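You operate a simulated robot arm through the tools that you are given. There is no shell and no other tool.

The job below is to be done with a simulated robot arm. You get a single attempt, and the scene is never put back.

TASK
Put the weight on the low pile, reset and jog two blanks.
Fine: before you jog, push the back support up to the pile and turn the speed to slow. Set down upright: black weight.
Where things are to end (x, y in the base frame): black weight within 30 mm of [420, -710].
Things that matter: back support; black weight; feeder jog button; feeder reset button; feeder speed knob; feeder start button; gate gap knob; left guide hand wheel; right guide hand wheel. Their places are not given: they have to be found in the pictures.

It is judged by the outcome, as a careful person would: the job done as asked, and still so three seconds after it is handed in. It fails if anything else is knocked over, pushed out of place, dropped, spilled or broken.

THE ROBOT
A 6-joint arm with a two-finger gripper, fixed in place. Base frame: the origin is at the foot of the arm, x ahead of it, y to its left, z up; the work surface is at about z = 830. Readings come in mm, degrees, newtons and seconds.
Its first joint turns from -166.0 to 166.0 degrees. Payload 3.43 kg.
The TCP is the grasp point between the finger pads, 20 mm short of the fingertips. In the tool frame z runs along the fingers and y along their closing line. The gripper opens to 190 mm. The gripper's body begins 248 mm behind the TCP.
Orientation is told as [roll, pitch, yaw] about the base's x, y, z axes, in that order, counted from this pose: with the fingers straight down and closing along the base's y, the tool's x points along the base's -x, its y along +y and its z along -z.

THE INTERFACE
- The arm moves only by the tool servo_tool. Its argument "steps" is one flat list of numbers, 7 for each row, row after row: the shift along the base's x, y, z in mm, then the turn, a rotation vector about the base's x, y, z in degrees, then the opening, from 0 (shut) to 1 (fully open). In form: [tx, ty, tz, rx, ry, rz, claw, tx, ty, tz, rx, ry, rz, claw, ...]. A call has 1 to 20 rows; each row shifts and turns the commanded pose from where the row before left it. Rows are played at 5 a second. More than 50 mm and 8.6 degrees between two rows, or a gripper value outside its range, and nothing of the call is played. Where a pose cannot be reached the arm comes as near as it can. A force on the tool above 40 N (or 10 N above the force at the start of the call, whichever is more), or a blocked arm, ends the call early, and 0.2 s more pass. The fingers move at their own pace (about 153 mm/s each) and stop on an object; they squeeze with about 34 N. The grip force told is the motor's: it shows also when the fingers shut on nothing. Time passes only in rows, and 0.2 s behind the last, so rows that do not move let the fingers close. The reply holds the time, the measured pose of the TCP, the force on the tool along the base axes, the opening and the grip force, in the units named above and with some noise, with the torque about the TCP (base axes, N m) and any sound that the robot's microphone picked up, and new pictures: "pictures" is both (left out), scene, wrist or none.
- Cameras (640 x 400 px; columns grow to the right, rows downward): "scene" is fixed at [47.7, -650.9, 1534.9]; the picture's right is [0.31, -0.95, 0.00], its down [-0.76, -0.25, -0.60] and it looks along [0.57, 0.19, -0.80] (base axes); focal length 214 px, centre (320, 200). "wrist" rides on the gripper at [70, -8, -288] in the tool frame; the picture's right is [0.12, 0.99, 0.00], its down [-0.96, 0.12, -0.25] and it looks along [-0.25, 0.03, 0.97] (tool axes); focal length 261 px, centre (320, 200).
- lift_body(by): slides the trunk up (or, below 0, down) by that many mm; the arm rides with it, the base frame stays. It gives what a move gives, with no picture.
- point_at(camera, pixels): there is no depth. For up to 12 entries [column, row, z] of the newest picture of that camera ("zoom" is the newest enlarged one), the place [x, y] in the base frame at which the ray of that pixel passes the height z, good to about 2 mm. The clock stands still meanwhile.
- inspect(camera, box): a new picture of the part [left, top, right, bottom] of that camera's present view, enlarged. The clock stands still meanwhile.
- job_done(): hands the job in; it is judged then, once.

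Unless the task says otherwise, let go and move clear before handing in.

The tools are called after ">>>" as a command line: name --argument value ..., lists and objects as JSON in quotes. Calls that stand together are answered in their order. servo_tool: Moves the arm, as the interface text tells. Its arguments: {"type":"object","properties":{"steps":{"type":"array","items":{"type":"number"}},"pictures":{"type":"string","enum":["both","scene","wrist","none"]}},"required":["steps"]} The other tools are called the same way: lift_body (by) slides the trunk up or down; point_at (camera, pixels) gives the place at which the rays of pixels pass given heights; inspect (camera, box) takes an enlarged picture of a part of a camera's view; job_done () hands the job in.

At the start:

```text
time_s: 0.0
tool_pos: [448.6, -521.5, 1315.4]
orientation: [0.0, 0.0, 0.0]
contact_force: [0.5, 1.3, 0.2]
moment: [0.02, -0.03, -0.01]
grip_width: 190.1
grasp_force: 0.1
trunk travel left (down, up): [-275.0, 165.0]
```

scene: 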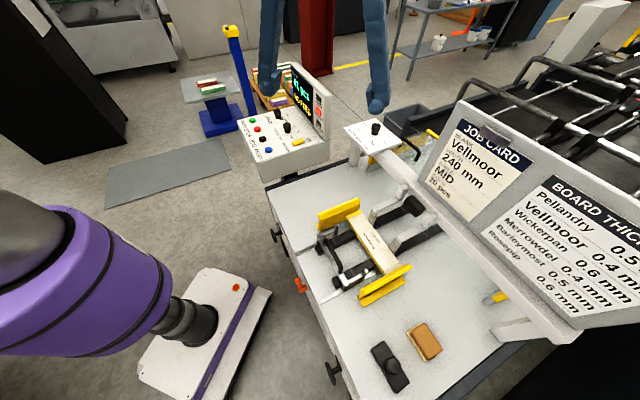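
wrist: 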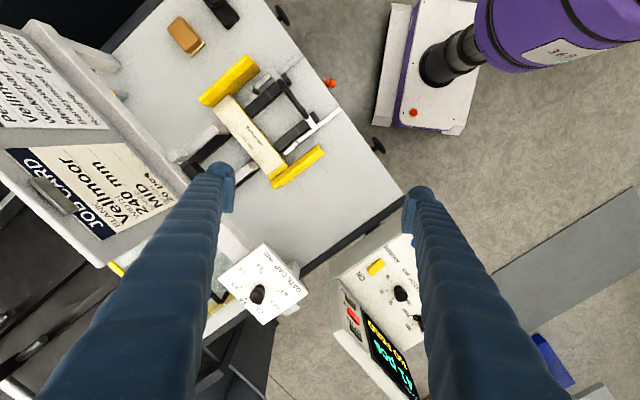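

The scene picture shows a feeder with a control box around (285,135), a gate gap knob at (375,130), the pile with yellow guides around (370,245), and a black block at (390,365). I'll enlarge these parts to read labels.

>>> inspect --camera "scene" --box '[230, 60, 340, 190]'

>>> inspect --camera "scene" --box '[260, 180, 480, 320]'

>>> inspect --camera "scene" --box '[320, 300, 480, 400]'

>>> inspect --camera "scene" --box '[420, 90, 640, 320]'

>>> inspect --camera "scene" --box '[330, 100, 430, 170]'

>>> inspect --camera "wrist" --box '[160, 30, 360, 200]'

>>> inspect --camera "wrist" --box '[320, 220, 440, 400]'

```text
3.08 times, centred on (285, 125) of scene
```

zoom: 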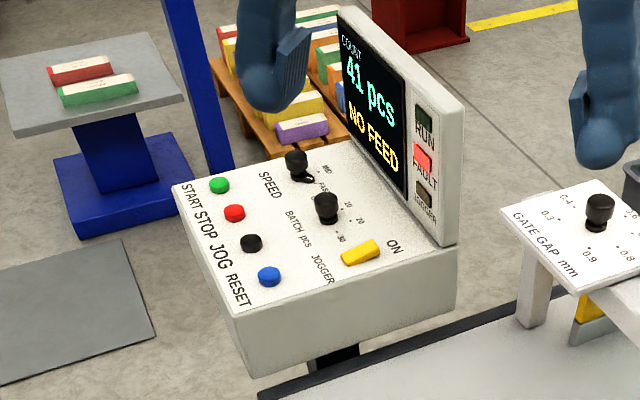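

```text
2.86 times, centred on (370, 250) of scene
```

zoom: 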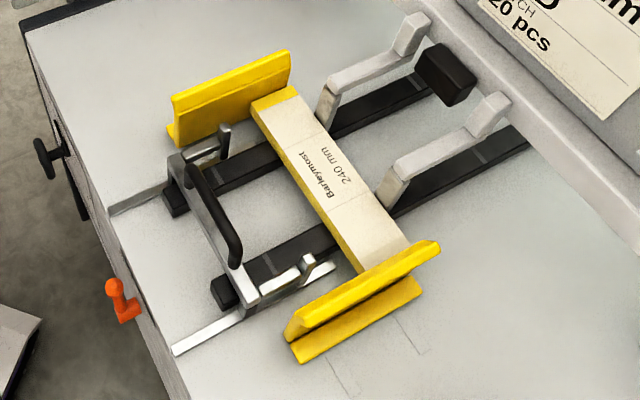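

```text
4.00 times, centred on (400, 350) of scene
```

zoom: 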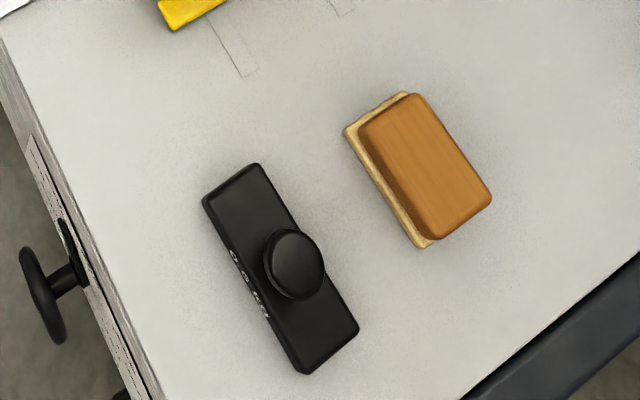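

```text
1.74 times, centred on (530, 205) of scene
```

zoom: 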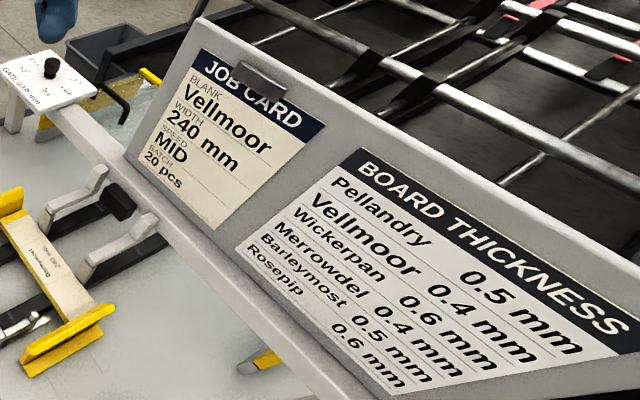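

```text
5.71 times, centred on (380, 135) of scene
```

zoom: 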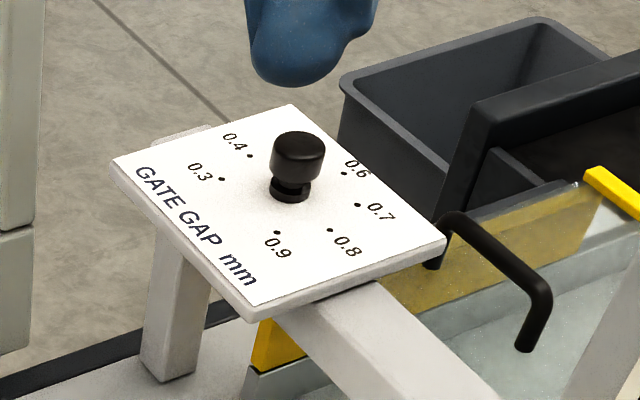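

```text
2.35 times, centred on (260, 115) of wrist
```

zoom: 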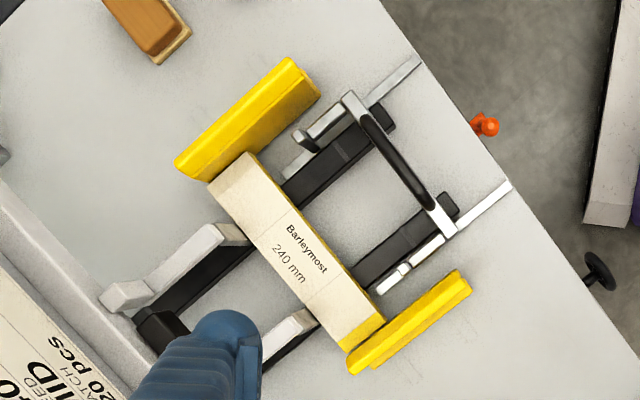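

```text
2.22 times, centred on (380, 310) of wrist
```

zoom: 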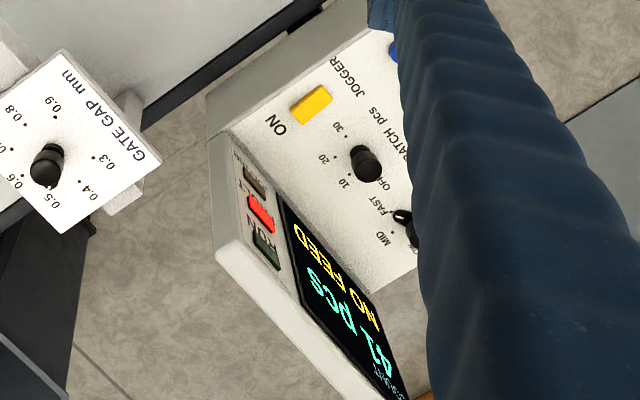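

The panel reads "41 pcs NO FEED" with FAULT lit, the pile is Barleymost 240 mm at scene (372,250), and the black weight with its knob is at scene (390,365). I'll locate these points in the base frame.

>>> point_at --camera "scene" --pixels '[[372, 244, 840], [372, 244, 860], [390, 366, 860], [390, 366, 830], [371, 353, 830], [395, 392, 830], [286, 127, 950], [286, 127, 1000], [375, 130, 950], [375, 130, 1000], [268, 257, 830], [331, 298, 830]]'

>>> point_at --camera "wrist" --pixels '[[252, 137, 840], [252, 137, 860], [222, 10, 830], [258, 295, 950], [258, 295, 1000], [400, 294, 950], [400, 294, 1000], [376, 268, 950], [376, 268, 1000], [330, 83, 830]]'

>>> inspect --camera "scene" --box '[235, 95, 315, 160]'

>>> inspect --camera "scene" --box '[310, 190, 420, 310]'

```text
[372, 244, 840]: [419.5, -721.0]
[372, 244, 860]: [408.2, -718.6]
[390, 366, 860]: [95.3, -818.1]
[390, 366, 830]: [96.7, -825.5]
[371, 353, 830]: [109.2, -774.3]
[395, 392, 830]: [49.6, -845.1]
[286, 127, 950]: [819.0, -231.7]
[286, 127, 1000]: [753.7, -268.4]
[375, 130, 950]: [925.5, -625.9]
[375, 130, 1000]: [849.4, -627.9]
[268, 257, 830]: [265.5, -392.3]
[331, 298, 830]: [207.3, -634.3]
```

```text
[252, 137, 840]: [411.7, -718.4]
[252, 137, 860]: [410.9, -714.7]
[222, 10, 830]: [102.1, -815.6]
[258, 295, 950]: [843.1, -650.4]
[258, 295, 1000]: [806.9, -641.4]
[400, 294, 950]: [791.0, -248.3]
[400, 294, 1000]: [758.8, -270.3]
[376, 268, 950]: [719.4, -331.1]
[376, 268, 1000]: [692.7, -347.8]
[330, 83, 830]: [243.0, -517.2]
```

```text
6.15 times, centred on (275, 128) of scene
```

zoom: 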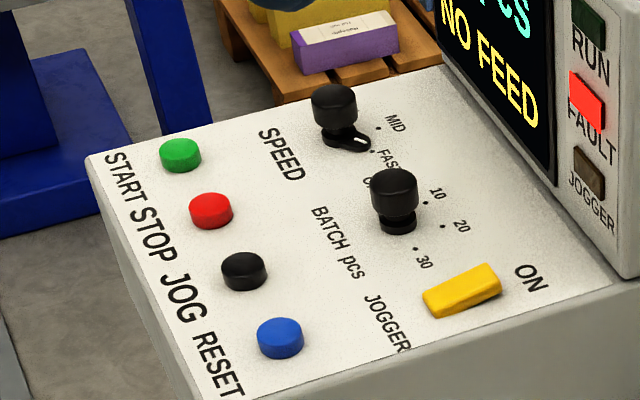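

```text
3.33 times, centred on (365, 250) of scene
```

zoom: 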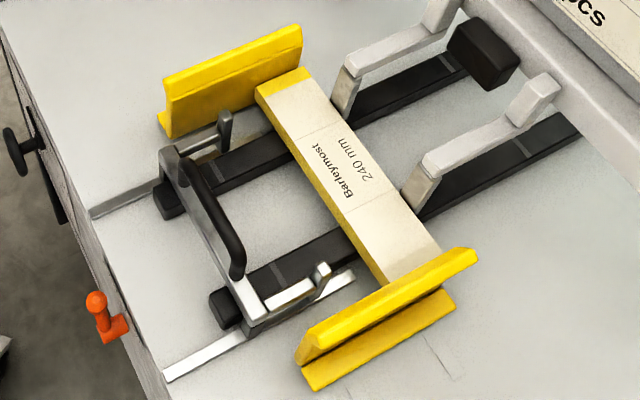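

The panel's batch knob triangulates to about (757,-269,1000) and the pile to about (412,-717,855). I'll move the wrist camera over the control panel to read the speed knob's scale.

>>> servo_tool --steps '[32, 34, 0, 0, 0, 0, 1, 32, 34, 0, 0, 0, 0, 1, 32, 34, 0, 0, 0, 0, 1, 32, 34, 0, 0, 0, 0, 1, 32, 34, 0, 0, 0, 0, 1, 32, 34, 0, 0, 0, 0, 1, 32, 34, 0, 0, 0, 0, 1, 0, 0, 0, 0, 0, 0, 1]' --pictures "both"

```text
time_s: 1.8
tool_pos: [672.8, -282.5, 1316.2]
orientation: [0.0, 0.0, 0.0]
contact_force: [0.3, 0.3, -0.6]
moment: [-0.04, -0.07, -0.04]
grip_width: 190.3
grasp_force: 0.0
trunk travel left (down, up): [-275.0, 165.0]
```

scene: 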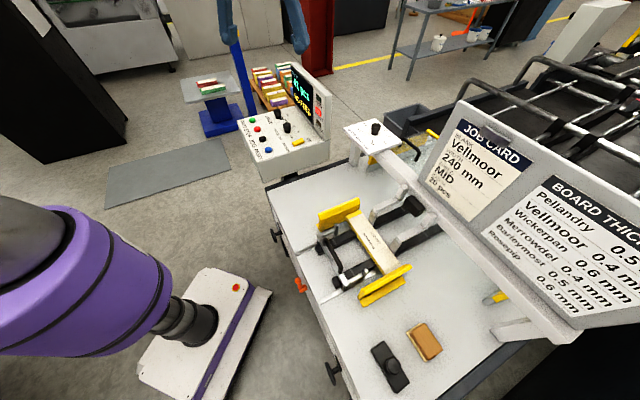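
wrist: 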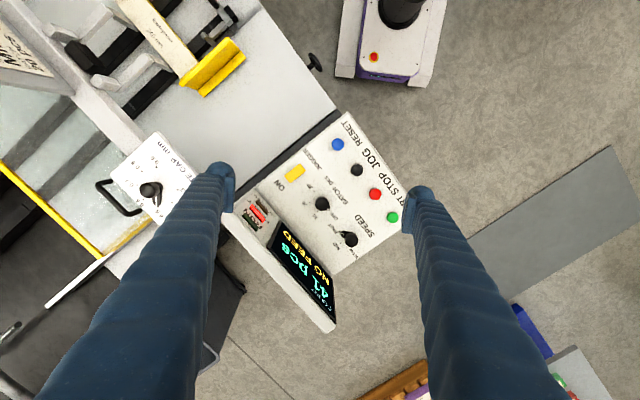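

The panel now sits between the fingers, centred at wrist (330,210), with the speed knob near (348,240). I'll enlarge it.

>>> inspect --camera "wrist" --box '[270, 105, 420, 285]'

>>> inspect --camera "wrist" --box '[310, 190, 390, 270]'

>>> inspect --camera "scene" --box '[235, 60, 335, 165]'

```text
2.22 times, centred on (345, 195) of wrist
```

zoom: 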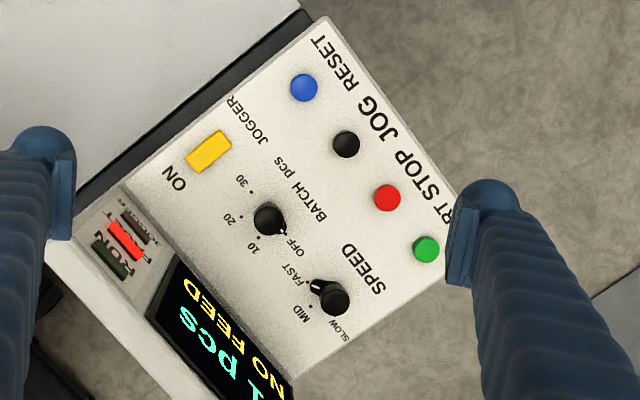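

```text
5.00 times, centred on (350, 230) of wrist
```

zoom: 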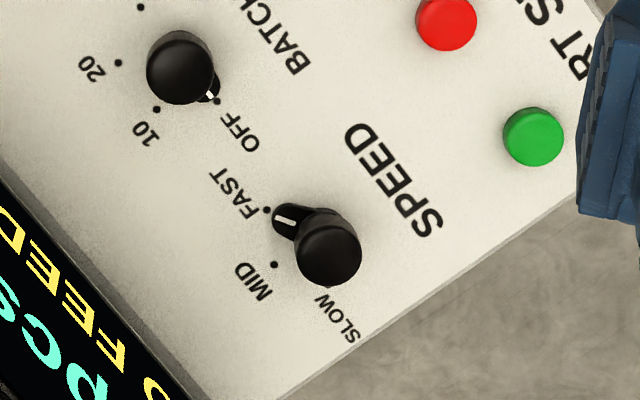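

```text
3.81 times, centred on (285, 112) of scene
```

zoom: 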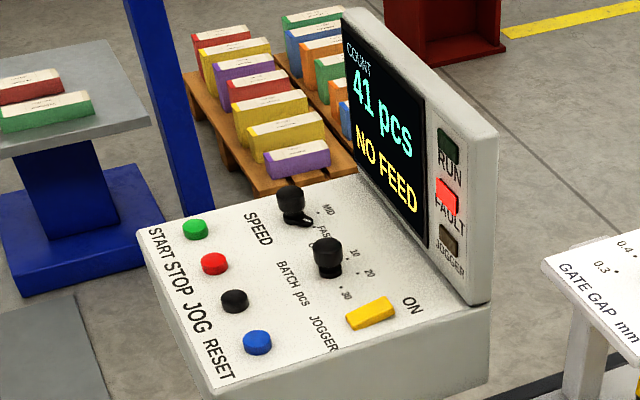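

The knob pointer reads FAST, and SLOW is a counter-clockwise turn (seen from above) of about 120° away. I'll triangulate buttons and knobs from both cameras.

>>> point_at --camera "wrist" --pixels '[[337.8, 144.5, 960], [337.8, 144.5, 1000], [356.7, 169.8, 960], [356.7, 169.8, 1000], [375.2, 194.1, 960], [375.2, 194.1, 1000], [392.7, 217.5, 960], [392.7, 217.5, 1000], [351, 239, 960], [351, 239, 1000], [322, 203.5, 960], [322, 203.5, 1000]]'

>>> point_at --camera "scene" --pixels '[[268.5, 149.8, 960], [268.5, 149.8, 1000], [262.4, 139, 960], [262.4, 139, 1000], [257.2, 129.3, 960], [257.2, 129.3, 1000], [252.2, 120.1, 960], [252.2, 120.1, 1000], [277.1, 110.4, 960], [277.1, 110.4, 1000], [286.8, 124, 960], [286.8, 124, 1000]]'

```text
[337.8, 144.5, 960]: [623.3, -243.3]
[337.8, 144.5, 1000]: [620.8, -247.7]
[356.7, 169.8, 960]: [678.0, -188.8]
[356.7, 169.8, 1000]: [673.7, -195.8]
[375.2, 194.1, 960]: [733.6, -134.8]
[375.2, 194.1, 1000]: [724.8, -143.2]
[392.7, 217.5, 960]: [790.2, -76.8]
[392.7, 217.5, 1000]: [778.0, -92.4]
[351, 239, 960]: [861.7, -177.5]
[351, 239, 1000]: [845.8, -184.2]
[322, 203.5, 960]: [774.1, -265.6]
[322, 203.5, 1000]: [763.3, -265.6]
```

```text
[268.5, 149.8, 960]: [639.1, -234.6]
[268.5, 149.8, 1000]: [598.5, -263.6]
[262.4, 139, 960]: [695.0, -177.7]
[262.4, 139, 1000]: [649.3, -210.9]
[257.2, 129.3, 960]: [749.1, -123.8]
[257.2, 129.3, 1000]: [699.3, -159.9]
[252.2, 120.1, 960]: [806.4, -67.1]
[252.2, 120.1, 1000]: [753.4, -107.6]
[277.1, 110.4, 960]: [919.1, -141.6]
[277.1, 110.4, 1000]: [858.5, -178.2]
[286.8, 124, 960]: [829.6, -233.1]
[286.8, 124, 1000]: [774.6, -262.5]
```

Button tops come out at z≈976: RESET (622,-245), JOG (676,-192), STOP (730,-138), START (785,-83). The speed knob's cap is at about (842,-186,1010). Next I'll move the wrist camera over the pile and weight.

>>> servo_tool --steps '[-27.4, -32.4, 0, 0, 0, 0, 1, -27.4, -32.4, 0, 0, 0, 0, 1, -27.4, -32.4, 0, 0, 0, 0, 1, -27.4, -32.4, 0, 0, 0, 0, 1, -27.4, -32.4, 0, 0, 0, 0, 1, -27.4, -32.4, 0, 0, 0, 0, 1, -27.4, -32.4, 0, 0, 0, 0, 1, -27.4, -32.4, 0, 0, 0, 0, 1, -27.4, -32.4, 0, 0, 0, 0, 1, -27.4, -32.4, 0, 0, 0, 0, 1, -27.4, -32.4, 0, 0, 0, 0, 1, -27.4, -32.4, 0, 0, 0, 0, 1, -27.4, -32.4, 0, 0, 0, 0, 1, -27.4, -32.4, 0, 0, 0, 0, 1, 0, 0, 0, 0, 0, 0, 1]' --pictures "both"

```text
time_s: 5.0
tool_pos: [289.8, -737.6, 1316.1]
orientation: [0.0, 0.1, 0.1]
contact_force: [0.4, 0.0, -0.1]
moment: [0.02, 0.01, 0.01]
grip_width: 190.1
grasp_force: 0.1
trunk travel left (down, up): [-275.0, 165.0]
```

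scene: 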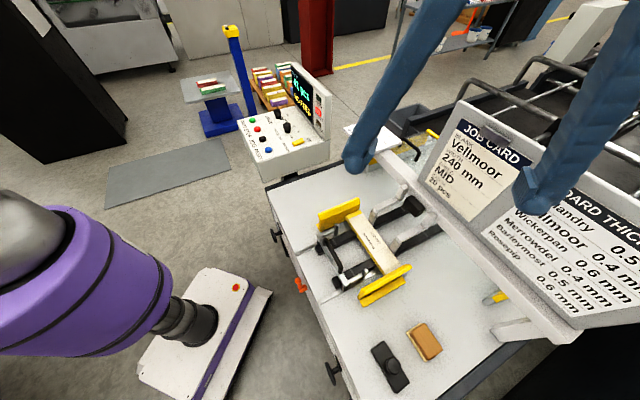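
wrist: 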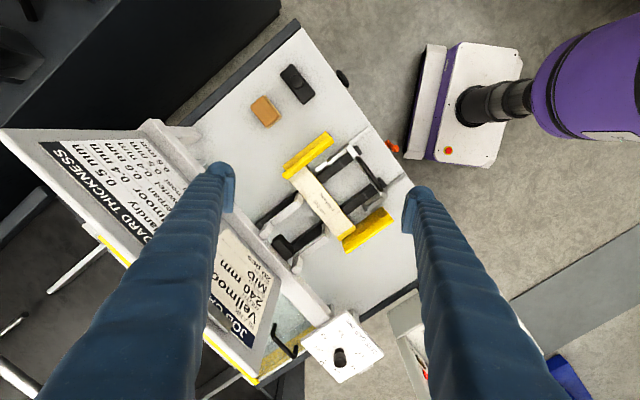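

>>> inspect --camera "wrist" --box '[255, 120, 415, 270]'

>>> inspect --camera "wrist" --box '[240, 50, 360, 140]'

>>> inspect --camera "scene" --box '[290, 190, 420, 310]'

>>> inspect --camera "scene" --box '[350, 310, 460, 400]'

```text
2.67 times, centred on (335, 195) of wrist
```

zoom: 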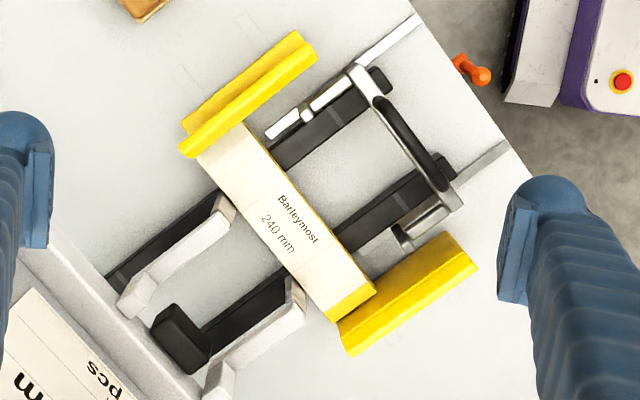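

```text
4.44 times, centred on (300, 95) of wrist
```

zoom: 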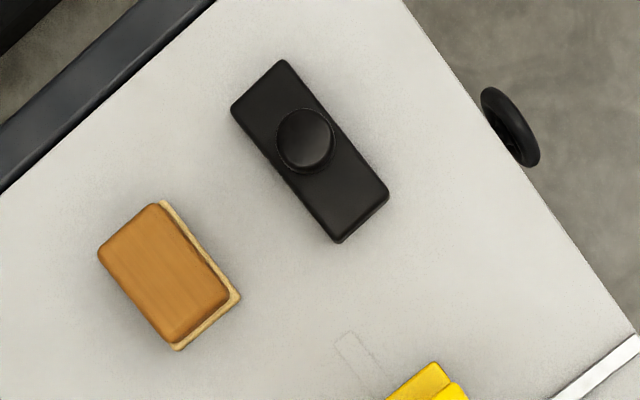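

```text
3.33 times, centred on (355, 250) of scene
```

zoom: 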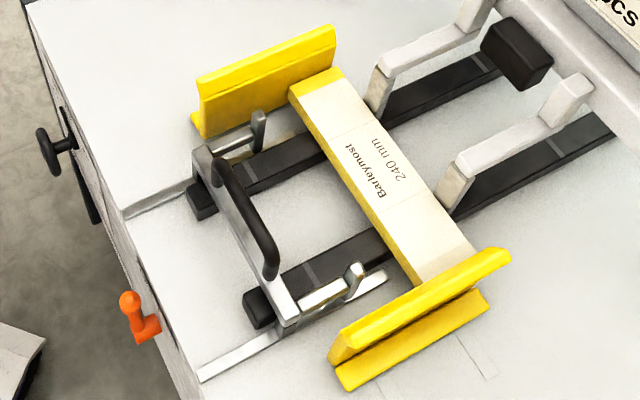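

```text
4.44 times, centred on (405, 355) of scene
```

zoom: 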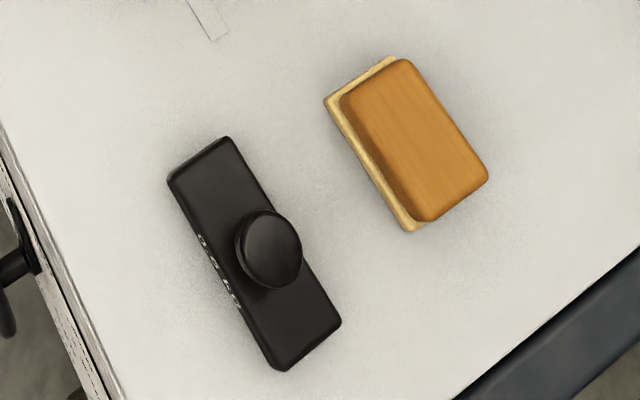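

Both views show the weight (wrist (297,82), scene (392,362)) as a long block with a round knob. The back support is the chrome U-frame with black handle behind the pile. I'll triangulate these.

>>> point_at --camera "wrist" --pixels '[[292.1, 63.5, 860], [280.2, 73.2, 860], [304.05, 104.45, 860], [315.3, 93.9, 860], [296.6, 81.05, 860], [296.6, 81.05, 900], [328.6, 162, 860], [328.6, 162, 900], [364.25, 208.1, 860], [364.25, 208.1, 900]]'

>>> point_at --camera "scene" --pixels '[[393.75, 365.1, 860], [393.75, 365.1, 900], [384.75, 341, 860], [370.8, 350.5, 860], [396.7, 393.3, 860], [409.5, 382.5, 860], [365.2, 269.5, 860], [365.2, 269.5, 900], [336.4, 223.9, 860], [336.4, 223.9, 900]]'

>>> point_at --camera "wrist" --pixels '[[305.8, 165.8, 860], [288.9, 178.1, 860], [338.75, 239.2, 860], [354.5, 228, 860], [305.8, 165.8, 840], [288.9, 178.1, 840], [338.75, 239.2, 840], [354.5, 228, 840]]'

>>> point_at --camera "scene" --pixels '[[346, 218, 860], [359.5, 211, 860], [401.5, 266, 860], [384.5, 276, 860], [346, 218, 840], [359.5, 211, 840], [401.5, 266, 840], [384.5, 276, 840]]'

```text
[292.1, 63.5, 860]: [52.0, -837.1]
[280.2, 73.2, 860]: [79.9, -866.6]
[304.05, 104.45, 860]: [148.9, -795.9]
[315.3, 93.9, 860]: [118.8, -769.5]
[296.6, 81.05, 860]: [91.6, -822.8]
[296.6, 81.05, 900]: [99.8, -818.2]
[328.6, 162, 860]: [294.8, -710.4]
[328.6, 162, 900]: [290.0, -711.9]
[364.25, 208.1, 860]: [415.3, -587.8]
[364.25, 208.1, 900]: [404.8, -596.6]
```

```text
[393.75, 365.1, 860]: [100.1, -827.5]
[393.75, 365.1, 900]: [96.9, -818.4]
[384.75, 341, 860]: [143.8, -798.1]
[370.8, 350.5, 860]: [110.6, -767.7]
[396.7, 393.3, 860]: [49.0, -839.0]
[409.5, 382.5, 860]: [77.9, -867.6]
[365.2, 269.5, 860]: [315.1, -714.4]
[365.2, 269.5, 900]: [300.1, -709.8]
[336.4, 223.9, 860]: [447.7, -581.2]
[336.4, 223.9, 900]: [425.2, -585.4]
```

```text
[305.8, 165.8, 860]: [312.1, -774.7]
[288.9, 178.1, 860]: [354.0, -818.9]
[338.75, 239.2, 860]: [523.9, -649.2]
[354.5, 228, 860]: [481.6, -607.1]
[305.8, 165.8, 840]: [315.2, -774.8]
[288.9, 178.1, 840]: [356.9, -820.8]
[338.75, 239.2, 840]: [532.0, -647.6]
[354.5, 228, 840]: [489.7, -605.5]
```

```text
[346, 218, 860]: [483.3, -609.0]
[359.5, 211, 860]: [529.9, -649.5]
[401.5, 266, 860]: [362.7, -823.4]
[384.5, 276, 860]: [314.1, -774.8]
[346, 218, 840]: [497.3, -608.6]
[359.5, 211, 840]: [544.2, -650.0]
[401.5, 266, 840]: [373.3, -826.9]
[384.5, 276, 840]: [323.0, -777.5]
```

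The pile top is at z≈861 with its centre at (420,-713), matching the target. The weight is about 97×41 mm at (98,-818), long axis at 45°, with its knob top near z 895. I'll go above the weight with yaw -45° and look closer.

>>> servo_tool --steps '[-31.9, -13.5, -36, 0, 0, -7.5, 1, -31.9, -13.5, -36, 0, 0, -7.5, 1, -31.9, -13.5, -36, 0, 0, -7.5, 1, -31.9, -13.5, -36, 0, 0, -7.5, 1, -31.9, -13.5, -36, 0, 0, -7.5, 1, -31.9, -13.5, -36, 0, 0, -7.5, 1, 0, 0, 0, 0, 0, 0, 1]' --pictures "both"

```text
time_s: 6.6
tool_pos: [98.9, -816.6, 1100.1]
orientation: [0.0, 0.1, -45.1]
contact_force: [-0.8, -0.5, 0.0]
moment: [0.05, 0.03, -0.01]
grip_width: 189.9
grasp_force: 0.0
trunk travel left (down, up): [-275.0, 165.0]
```

scene: 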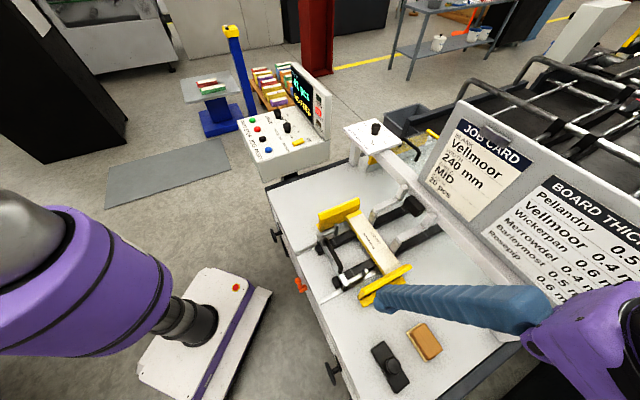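
wrist: 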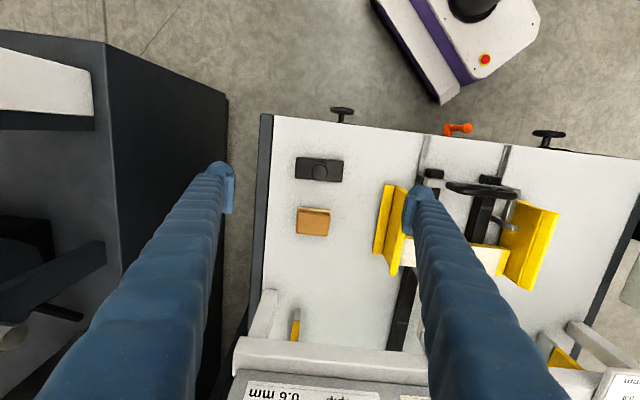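

The weight is seen at wrist (320,169), nicely aligned with the picture axes at yaw -45°. I'll zoom in to get the knob's place exactly.

>>> inspect --camera "wrist" --box '[270, 130, 370, 210]'

>>> inspect --camera "scene" --box '[355, 325, 435, 400]'

```text
5.00 times, centred on (320, 170) of wrist
```

zoom: 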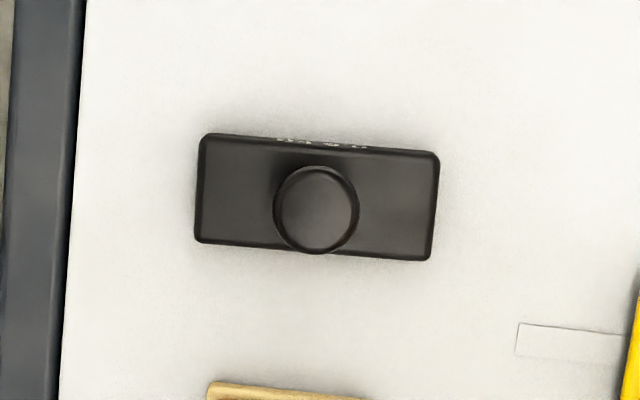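

```text
5.33 times, centred on (395, 362) of scene
```

zoom: 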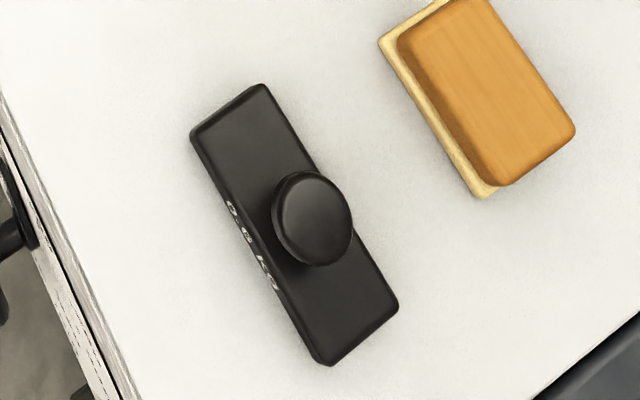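

The knob cap (wrist (319,172)) is centred almost under the tool; the side label reads 0.6 KG. I'll get its exact place from both views.

>>> point_at --camera "wrist" --pixels '[[319.2, 171.8, 880], [319.2, 171.8, 900], [297, 157, 860], [343.5, 160.5, 860], [341.5, 182, 860], [295, 178.5, 860]]'

>>> point_at --camera "scene" --pixels '[[393.5, 365.6, 880], [393.5, 365.6, 900], [384, 341, 860], [371, 350, 860], [396, 393, 860], [409, 382, 860]]'

```text
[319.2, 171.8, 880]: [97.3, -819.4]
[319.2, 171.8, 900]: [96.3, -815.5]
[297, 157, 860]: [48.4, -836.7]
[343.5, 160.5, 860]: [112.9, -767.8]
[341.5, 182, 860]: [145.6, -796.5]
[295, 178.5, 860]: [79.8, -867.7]
```

```text
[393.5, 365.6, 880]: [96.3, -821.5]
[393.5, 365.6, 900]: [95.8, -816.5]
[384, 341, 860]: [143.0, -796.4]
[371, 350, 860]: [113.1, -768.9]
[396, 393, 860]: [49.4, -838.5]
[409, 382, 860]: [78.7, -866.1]
```

The knob axis is at (96.7,-817), cap top z≈893, body top z≈860. I'll narrow the gripper to about 80 mm and descend to TCP z≈885.

>>> servo_tool --steps '[-1, -0.2, -30, 0, 0, 0, 0.42, -1, -0.2, -35, 0, 0, 0, 0.42, 0, 0, -40, 0, 0, 0, 0.42, 0, 0, -40, 0, 0, 0, 0.42, 0, 0, -30, 0, 0, 0, 0.42, 0, 0, -20, 0, 0, 0, 0.42, 0, 0, 0, 0, 0, 0, 0.42]' --pictures "both"

```text
time_s: 8.2
tool_pos: [96.3, -817.9, 903.5]
orientation: [0.0, 0.0, -45.0]
contact_force: [-0.6, -0.2, 0.1]
moment: [0.04, 0.0, 0.01]
grip_width: 79.8
grasp_force: 0.1
trunk travel left (down, up): [-275.0, 165.0]
```

scene: 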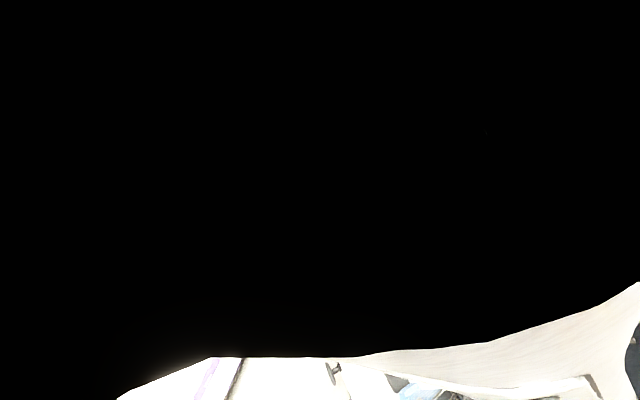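
wrist: 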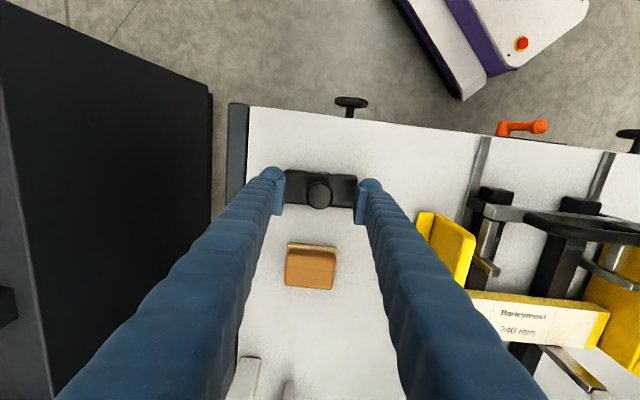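

The knob sits at wrist (319,194), right at the grasp point (320,197), between the fingers. I'll lower 18 mm and close.

>>> servo_tool --steps '[0.3, 0.8, -9, 0, 0, 0, 0.42, 0, 0, -9, 0, 0, 0, 0.42, 0, 0, 0, 0, 0, 0, 0.25, 0, 0, 0, 0, 0, 0, 0.1, 0, 0, 0, 0, 0, 0, 0.05, 0, 0, 0, 0, 0, 0, 0.05]' --pictures "wrist"

```text
time_s: 9.6
tool_pos: [96.8, -816.9, 887.3]
orientation: [-0.1, -0.1, -44.9]
contact_force: [-0.8, -1.0, -0.4]
moment: [0.0, -0.01, -0.05]
grip_width: 32.4
grasp_force: 34.2
trunk travel left (down, up): [-275.0, 165.0]
```

wrist: 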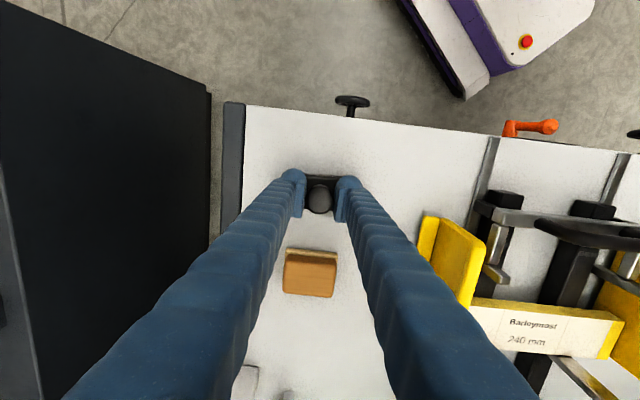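

Gripped the knob at 32.4 mm with 34 N. I'll lift straight up gently and check the load.

>>> servo_tool --steps '[0, 0, 10, 0, 0, 0, 0.05, 0, 0, 20, 0, 0, 0, 0.05, 0, 0, 20, 0, 0, 0, 0.05, 0, 0, 0, 0, 0, 0, 0.05, 0, 0, 0, 0, 0, 0, 0.05]' --pictures "wrist"

```text
time_s: 10.8
tool_pos: [96.6, -818.3, 936.1]
orientation: [0.0, 0.1, -45.0]
contact_force: [-0.2, -0.6, -6.4]
moment: [0.06, -0.04, -0.01]
grip_width: 32.0
grasp_force: 33.7
trunk travel left (down, up): [-275.0, 165.0]
```

wrist: 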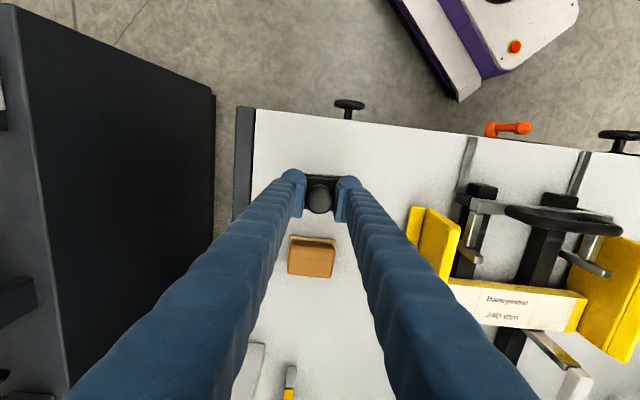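

The load reads -6.4 N, so the 0.6 kg weight is held. I'll raise to z≈1006 and travel to above the pile at (420,-711).

>>> servo_tool --steps '[0, 0, 35, 0, 0, 0, 0.05, 0, 0, 35, 0, 0, 0, 0.05, 32.3, 10.7, 0, 0, 0, 0, 0.05, 32.3, 10.7, 0, 0, 0, 0, 0.05, 32.3, 10.7, 0, 0, 0, 0, 0.05, 32.3, 10.7, 0, 0, 0, 0, 0.05, 32.3, 10.7, 0, 0, 0, 0, 0.05, 32.3, 10.7, 0, 0, 0, 0, 0.05, 32.3, 10.7, 0, 0, 0, 0, 0.05, 32.3, 10.7, 0, 0, 0, 0, 0.05, 32.3, 10.7, 0, 0, 0, 0, 0.05, 32.3, 10.7, 0, 0, 0, 0, 0.05, 0, 0, 0, 0, 0, 0, 0.05, 0, 0, 0, 0, 0, 0, 0.05]' --pictures "both"

```text
time_s: 13.8
tool_pos: [419.1, -711.3, 1005.7]
orientation: [0.0, 0.1, -45.0]
contact_force: [0.1, 0.5, -6.6]
moment: [0.04, 0.0, 0.01]
grip_width: 32.0
grasp_force: 33.7
trunk travel left (down, up): [-275.0, 165.0]
```

scene: 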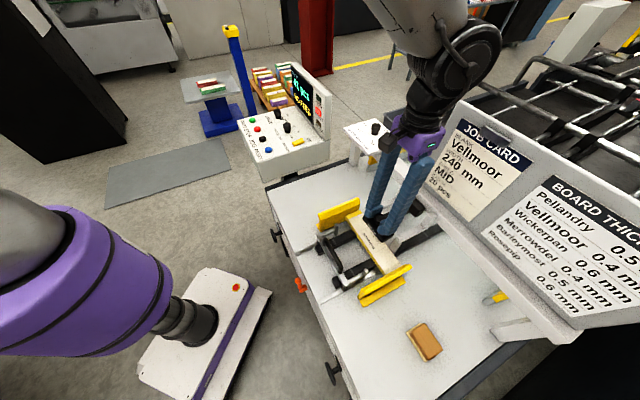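
wrist: 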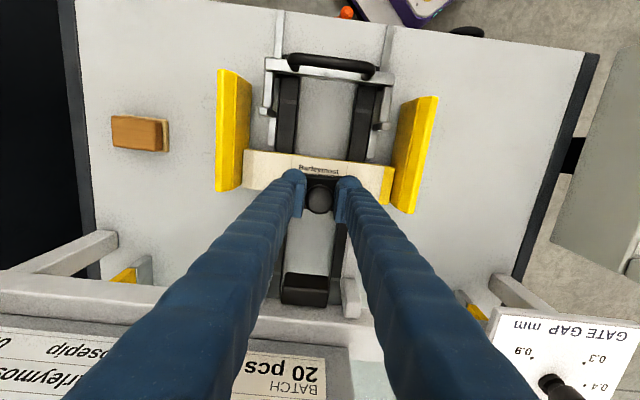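

The weight is over the pile at scene (380,235), and the wrist now shows the back support (270–390, 55–150) squarely. I'll zoom to check the alignment before lowering.

>>> inspect --camera "wrist" --box '[210, 40, 450, 220]'

>>> inspect --camera "scene" --box '[310, 180, 450, 310]'

```text
2.22 times, centred on (330, 130) of wrist
```

zoom: 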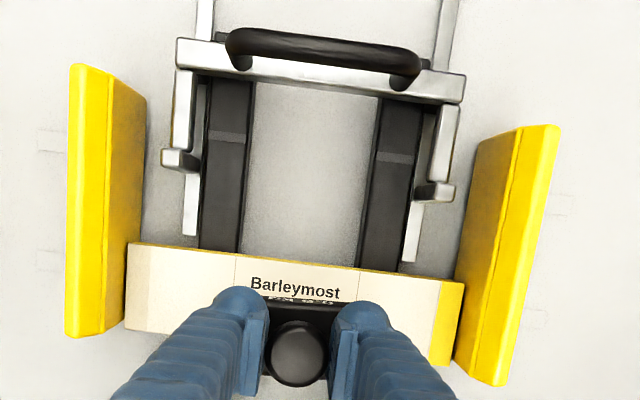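

```text
3.08 times, centred on (380, 245) of scene
```

zoom: 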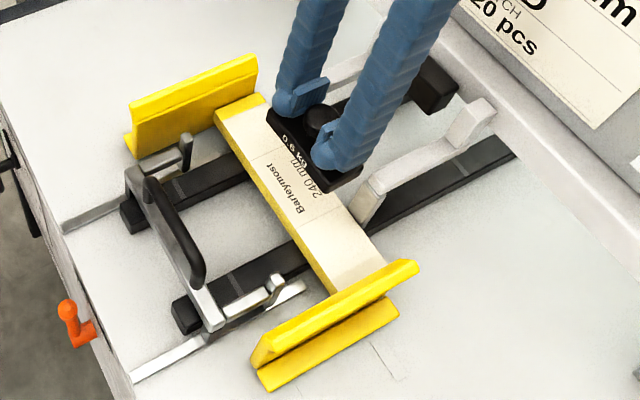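

The weight is aligned with the pile's long axis and clear of the gate stops. I'll lower it to just above the pile top, then creep.

>>> servo_tool --steps '[0.5, 0, -30, 0, 0, 0, 0.05, 0.4, 0, -30, 0, 0, 0, 0.05, 0, 0, -16, 0, 0, 0, 0.05, 0, 0, -4, 0, 0, 0, 0.05, 0, 0, 0, 0, 0, 0, 0.05]' --pictures "wrist"

```text
time_s: 15.0
tool_pos: [419.8, -709.7, 926.4]
orientation: [0.0, 0.0, -45.0]
contact_force: [-1.4, -2.3, 7.2]
moment: [-0.05, -0.19, -0.01]
grip_width: 29.9
grasp_force: 33.6
trunk travel left (down, up): [-275.0, 165.0]
```

wrist: 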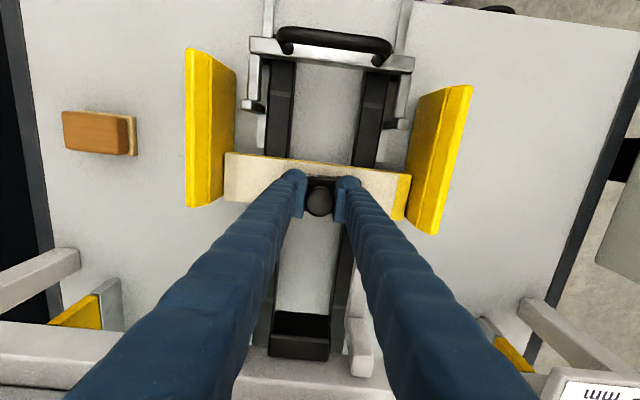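

Contact: the vertical force went from -6.6 to +7.2 N at z 926, so the weight rests on the pile. I'll ease up 1.5 mm and open slightly.

>>> servo_tool --steps '[0, 0, 1.5, 0, 0, 0, 0.05, 0, 0, 0, 0, 0, 0, 0.25, 0, 0, 0, 0, 0, 0, 0.34, 0, 0, 0, 0, 0, 0, 0.34, 0, 0, 10, 0, 0, 0, 0.34, 0, 0, 30, 0, 0, 0, 0.34, 0, 0, 40, 0, 0, 0, 0.34, 0, 0, 40, 0, 0, 0, 0.34, 0, 0, 0, 0, 0, 0, 0.34]' --pictures "both"

```text
time_s: 17.0
tool_pos: [422.0, -710.3, 1046.8]
orientation: [-0.1, 0.1, -45.0]
contact_force: [-0.1, 0.2, -0.1]
moment: [-0.07, -0.01, 0.04]
grip_width: 64.7
grasp_force: 0.1
trunk travel left (down, up): [-275.0, 165.0]
```

scene: 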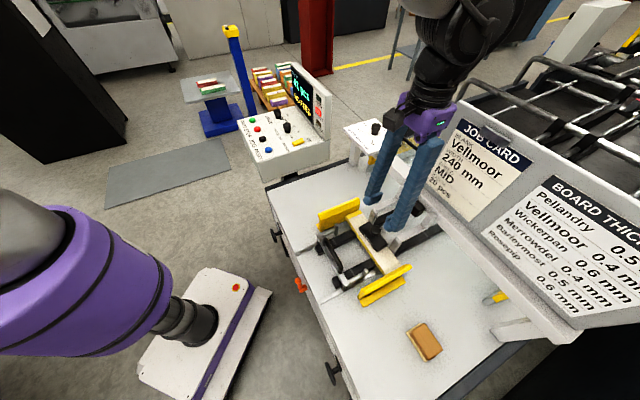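
wrist: 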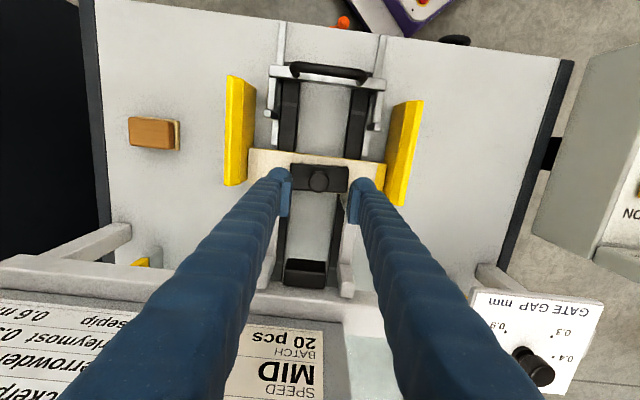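

>>> inspect --camera "wrist" --box '[220, 50, 430, 220]'

>>> inspect --camera "scene" --box '[310, 190, 420, 310]'

```text
2.35 times, centred on (325, 135) of wrist
```

zoom: 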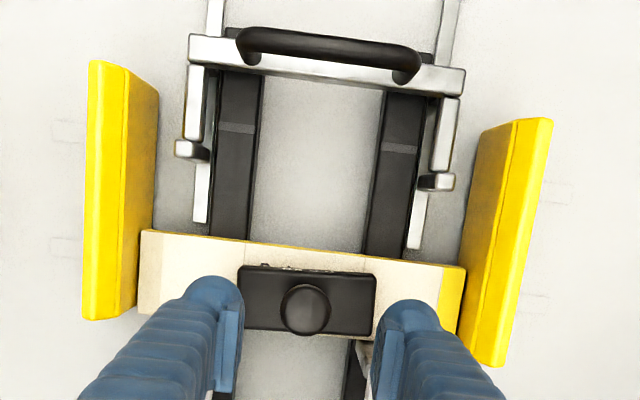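

```text
3.33 times, centred on (365, 250) of scene
```

zoom: 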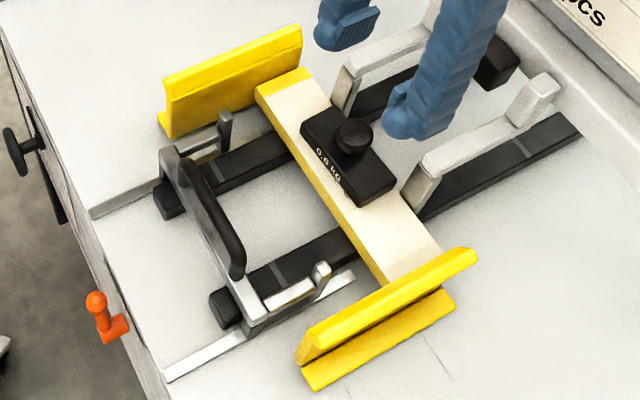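

The weight stands flat and upright at the pile centre (scene (371,236)). Now I'll triangulate the back support's handle, crossbar and contact posts.

>>> point_at --camera "scene" --pixels '[[332.6, 254.5, 860], [332.6, 254.5, 920], [365, 269.5, 840], [365, 269.5, 900], [336.4, 225, 840], [336.4, 225, 900], [317.6, 234.8, 840], [317.6, 234.8, 900], [345.5, 284.5, 840], [345.5, 284.5, 900], [324.5, 238.6, 920], [338.5, 272, 920]]'

>>> point_at --camera "wrist" --pixels '[[327.1, 69.1, 860], [327.1, 69.1, 920], [269, 113, 840], [269, 113, 900], [370.5, 127, 840], [370.5, 127, 900], [269.8, 70.4, 840], [269.8, 70.4, 900], [386, 84, 840], [386, 84, 900], [364.1, 76.4, 920], [291.5, 66.5, 920]]'

```text
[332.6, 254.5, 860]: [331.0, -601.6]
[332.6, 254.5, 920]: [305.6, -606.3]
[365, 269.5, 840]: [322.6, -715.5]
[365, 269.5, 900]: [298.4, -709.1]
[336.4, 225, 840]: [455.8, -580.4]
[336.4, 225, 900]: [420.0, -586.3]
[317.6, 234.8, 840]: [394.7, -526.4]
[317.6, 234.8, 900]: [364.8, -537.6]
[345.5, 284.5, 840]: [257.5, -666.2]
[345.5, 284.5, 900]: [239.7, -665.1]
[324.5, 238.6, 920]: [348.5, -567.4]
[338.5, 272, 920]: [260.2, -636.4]
```

```text
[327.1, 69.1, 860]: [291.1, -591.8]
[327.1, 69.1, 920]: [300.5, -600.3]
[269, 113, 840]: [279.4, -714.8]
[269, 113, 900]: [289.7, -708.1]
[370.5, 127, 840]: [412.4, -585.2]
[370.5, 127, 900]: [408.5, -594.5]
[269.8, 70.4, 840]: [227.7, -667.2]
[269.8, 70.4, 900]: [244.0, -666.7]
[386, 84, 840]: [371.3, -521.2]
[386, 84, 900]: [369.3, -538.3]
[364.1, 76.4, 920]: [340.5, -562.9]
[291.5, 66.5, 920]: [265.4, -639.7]
```

Back support: crossbar from (242,-666) to (370,-536), top z≈891. Handle is at z≈928, and the posts at (292,-707) and (407,-595) are about 58 mm short of the pile's rear face. I'll close the fingers, move behind the crossbar's middle, and descend there.

>>> servo_tool --steps '[-32, 31, 0, 0, 0, 0, 0.1, -32, 31, 0, 0, 0, 0, 0, -32, 31, 0, 0, 0, 0, 0, -32, 31, 0, 0, 0, 0, 0, -34, 32, 0, 0, 0, 0, 0, 0, 0, -35, 0, 0, 0, 0, 0, 0, -35, 0, 0, 0, 0, 0, 0, 0, 0, 0, 0, 0]' --pictures "both"

```text
time_s: 18.8
tool_pos: [257.3, -554.0, 978.0]
orientation: [0.0, 0.0, -45.0]
contact_force: [-0.7, -0.1, 0.4]
moment: [0.0, -0.03, 0.01]
grip_width: 0.1
grasp_force: 34.0
trunk travel left (down, up): [-275.0, 165.0]
```

scene: 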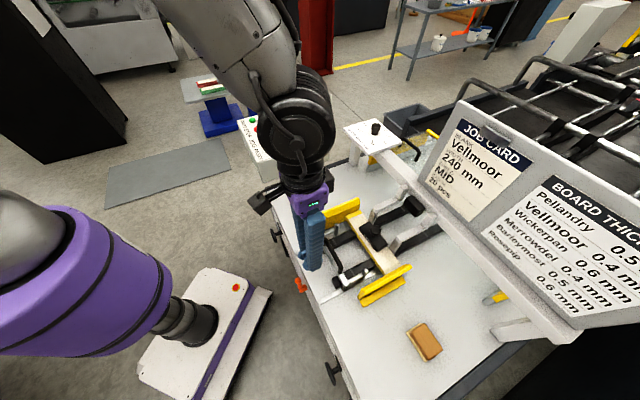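
wrist: 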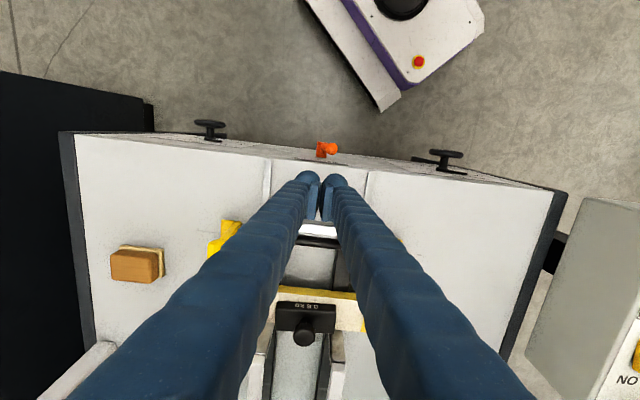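

The fingers are behind the crossbar (white strip at wrist (318,230)), and the orange lever sits at (325,150) behind. I'll check how close the lever and the table edge are before going down.

>>> point_at --camera "wrist" --pixels '[[331, 149, 830], [331, 149, 780], [320, 160, 830], [318, 228, 890], [318, 237, 890]]'

>>> point_at --camera "scene" --pixels '[[297, 281, 830], [297, 281, 780], [297, 281, 860]]'

>>> inspect --camera "wrist" --box '[240, 130, 400, 260]'

>>> inspect --camera "scene" --box '[270, 200, 400, 310]'

```text
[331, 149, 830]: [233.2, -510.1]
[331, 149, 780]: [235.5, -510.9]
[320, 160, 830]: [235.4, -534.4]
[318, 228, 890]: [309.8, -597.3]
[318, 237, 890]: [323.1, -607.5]
```

```text
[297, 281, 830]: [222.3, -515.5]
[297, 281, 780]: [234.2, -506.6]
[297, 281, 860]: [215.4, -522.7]
```

```text
3.08 times, centred on (320, 195) of wrist
```

zoom: 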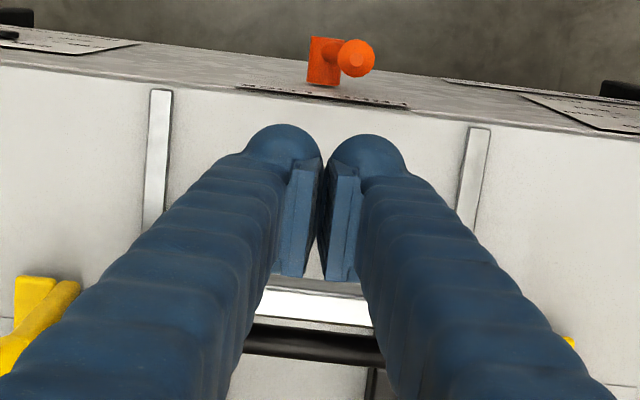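

```text
3.64 times, centred on (335, 255) of scene
```

zoom: 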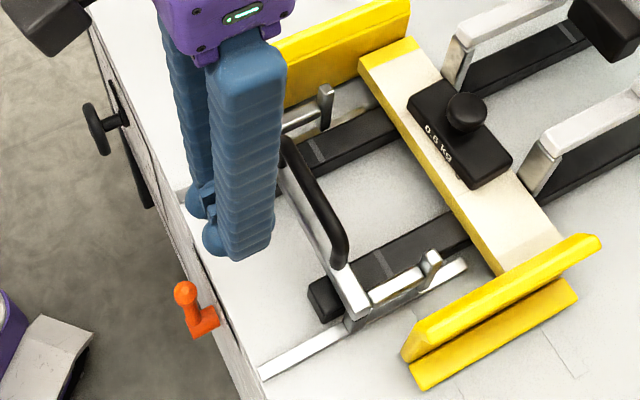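

The lever lies below the table edge, outside the fingers' way. The crossbar's rear face is at about 41 mm ahead of the fingers, so I'll descend to z≈882 and approach it.

>>> servo_tool --steps '[0, 0, -40, 0, 0, 0, 0, 0, 0, -40, 0, 0, 0, 0, 0, 0, -16, 0, 0, 0, 0, 0, 0, 0, 0, 0, 0, 0, 12, -12, 0, 0, 0, 0, 0, 11, -11, 0, 0, 0, 0, 0, 0, 0, 0, 0, 0, 0, 0]' --pictures "both"

```text
time_s: 20.4
tool_pos: [281.5, -576.9, 881.8]
orientation: [0.0, 0.0, -45.0]
contact_force: [-0.1, 0.8, -1.2]
moment: [0.05, 0.0, 0.01]
grip_width: 0.0
grasp_force: 33.8
trunk travel left (down, up): [-275.0, 165.0]
```

scene: 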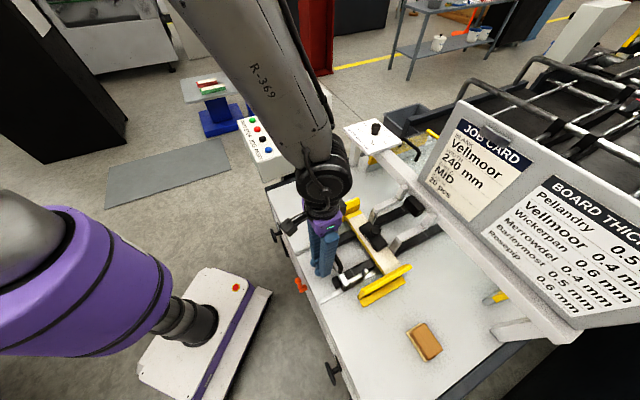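
wrist: 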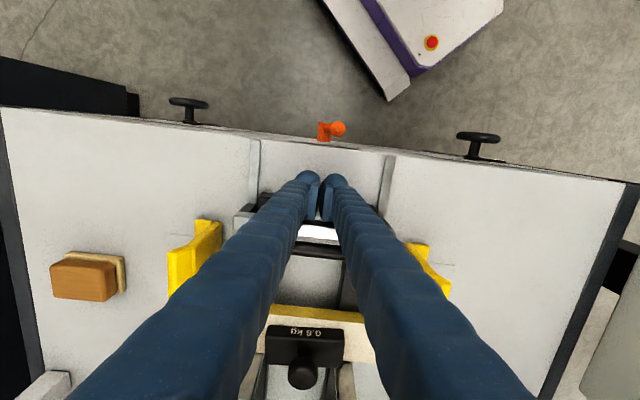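

Finger front is at s≈628, just short of the crossbar. I'll push forward along the feed direction in small steps and watch the force.

>>> servo_tool --steps '[3, -3, 0, 0, 0, 0, 0, 3, -3, 0, 0, 0, 0, 0, 3, -3, 0, 0, 0, 0, 0, 3, -3, 0, 0, 0, 0, 0]' --pictures "both"

```text
time_s: 21.4
tool_pos: [294.7, -588.5, 882.4]
orientation: [0.0, 0.0, -45.0]
contact_force: [-0.7, 1.1, -0.4]
moment: [-0.01, 0.01, -0.02]
grip_width: 0.3
grasp_force: 34.5
trunk travel left (down, up): [-275.0, 165.0]
```

scene: 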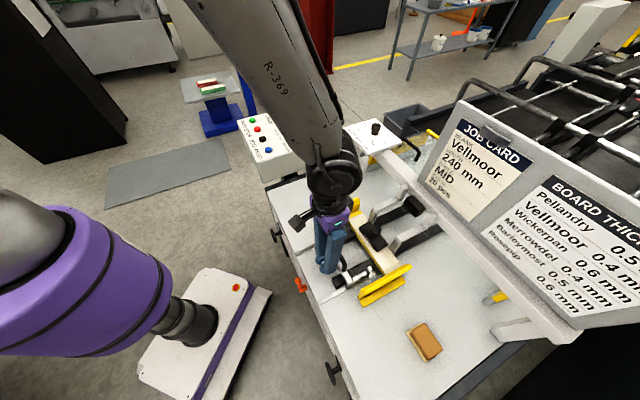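
wrist: 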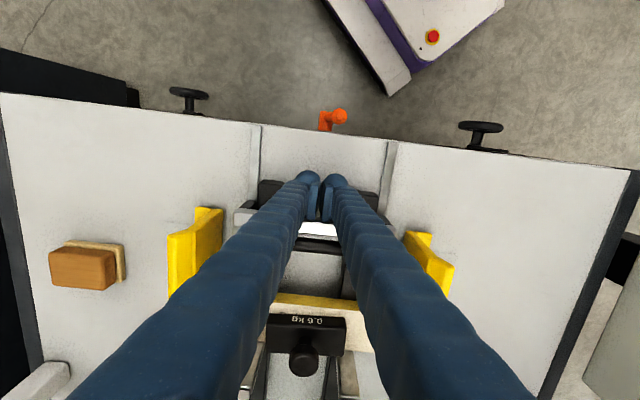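

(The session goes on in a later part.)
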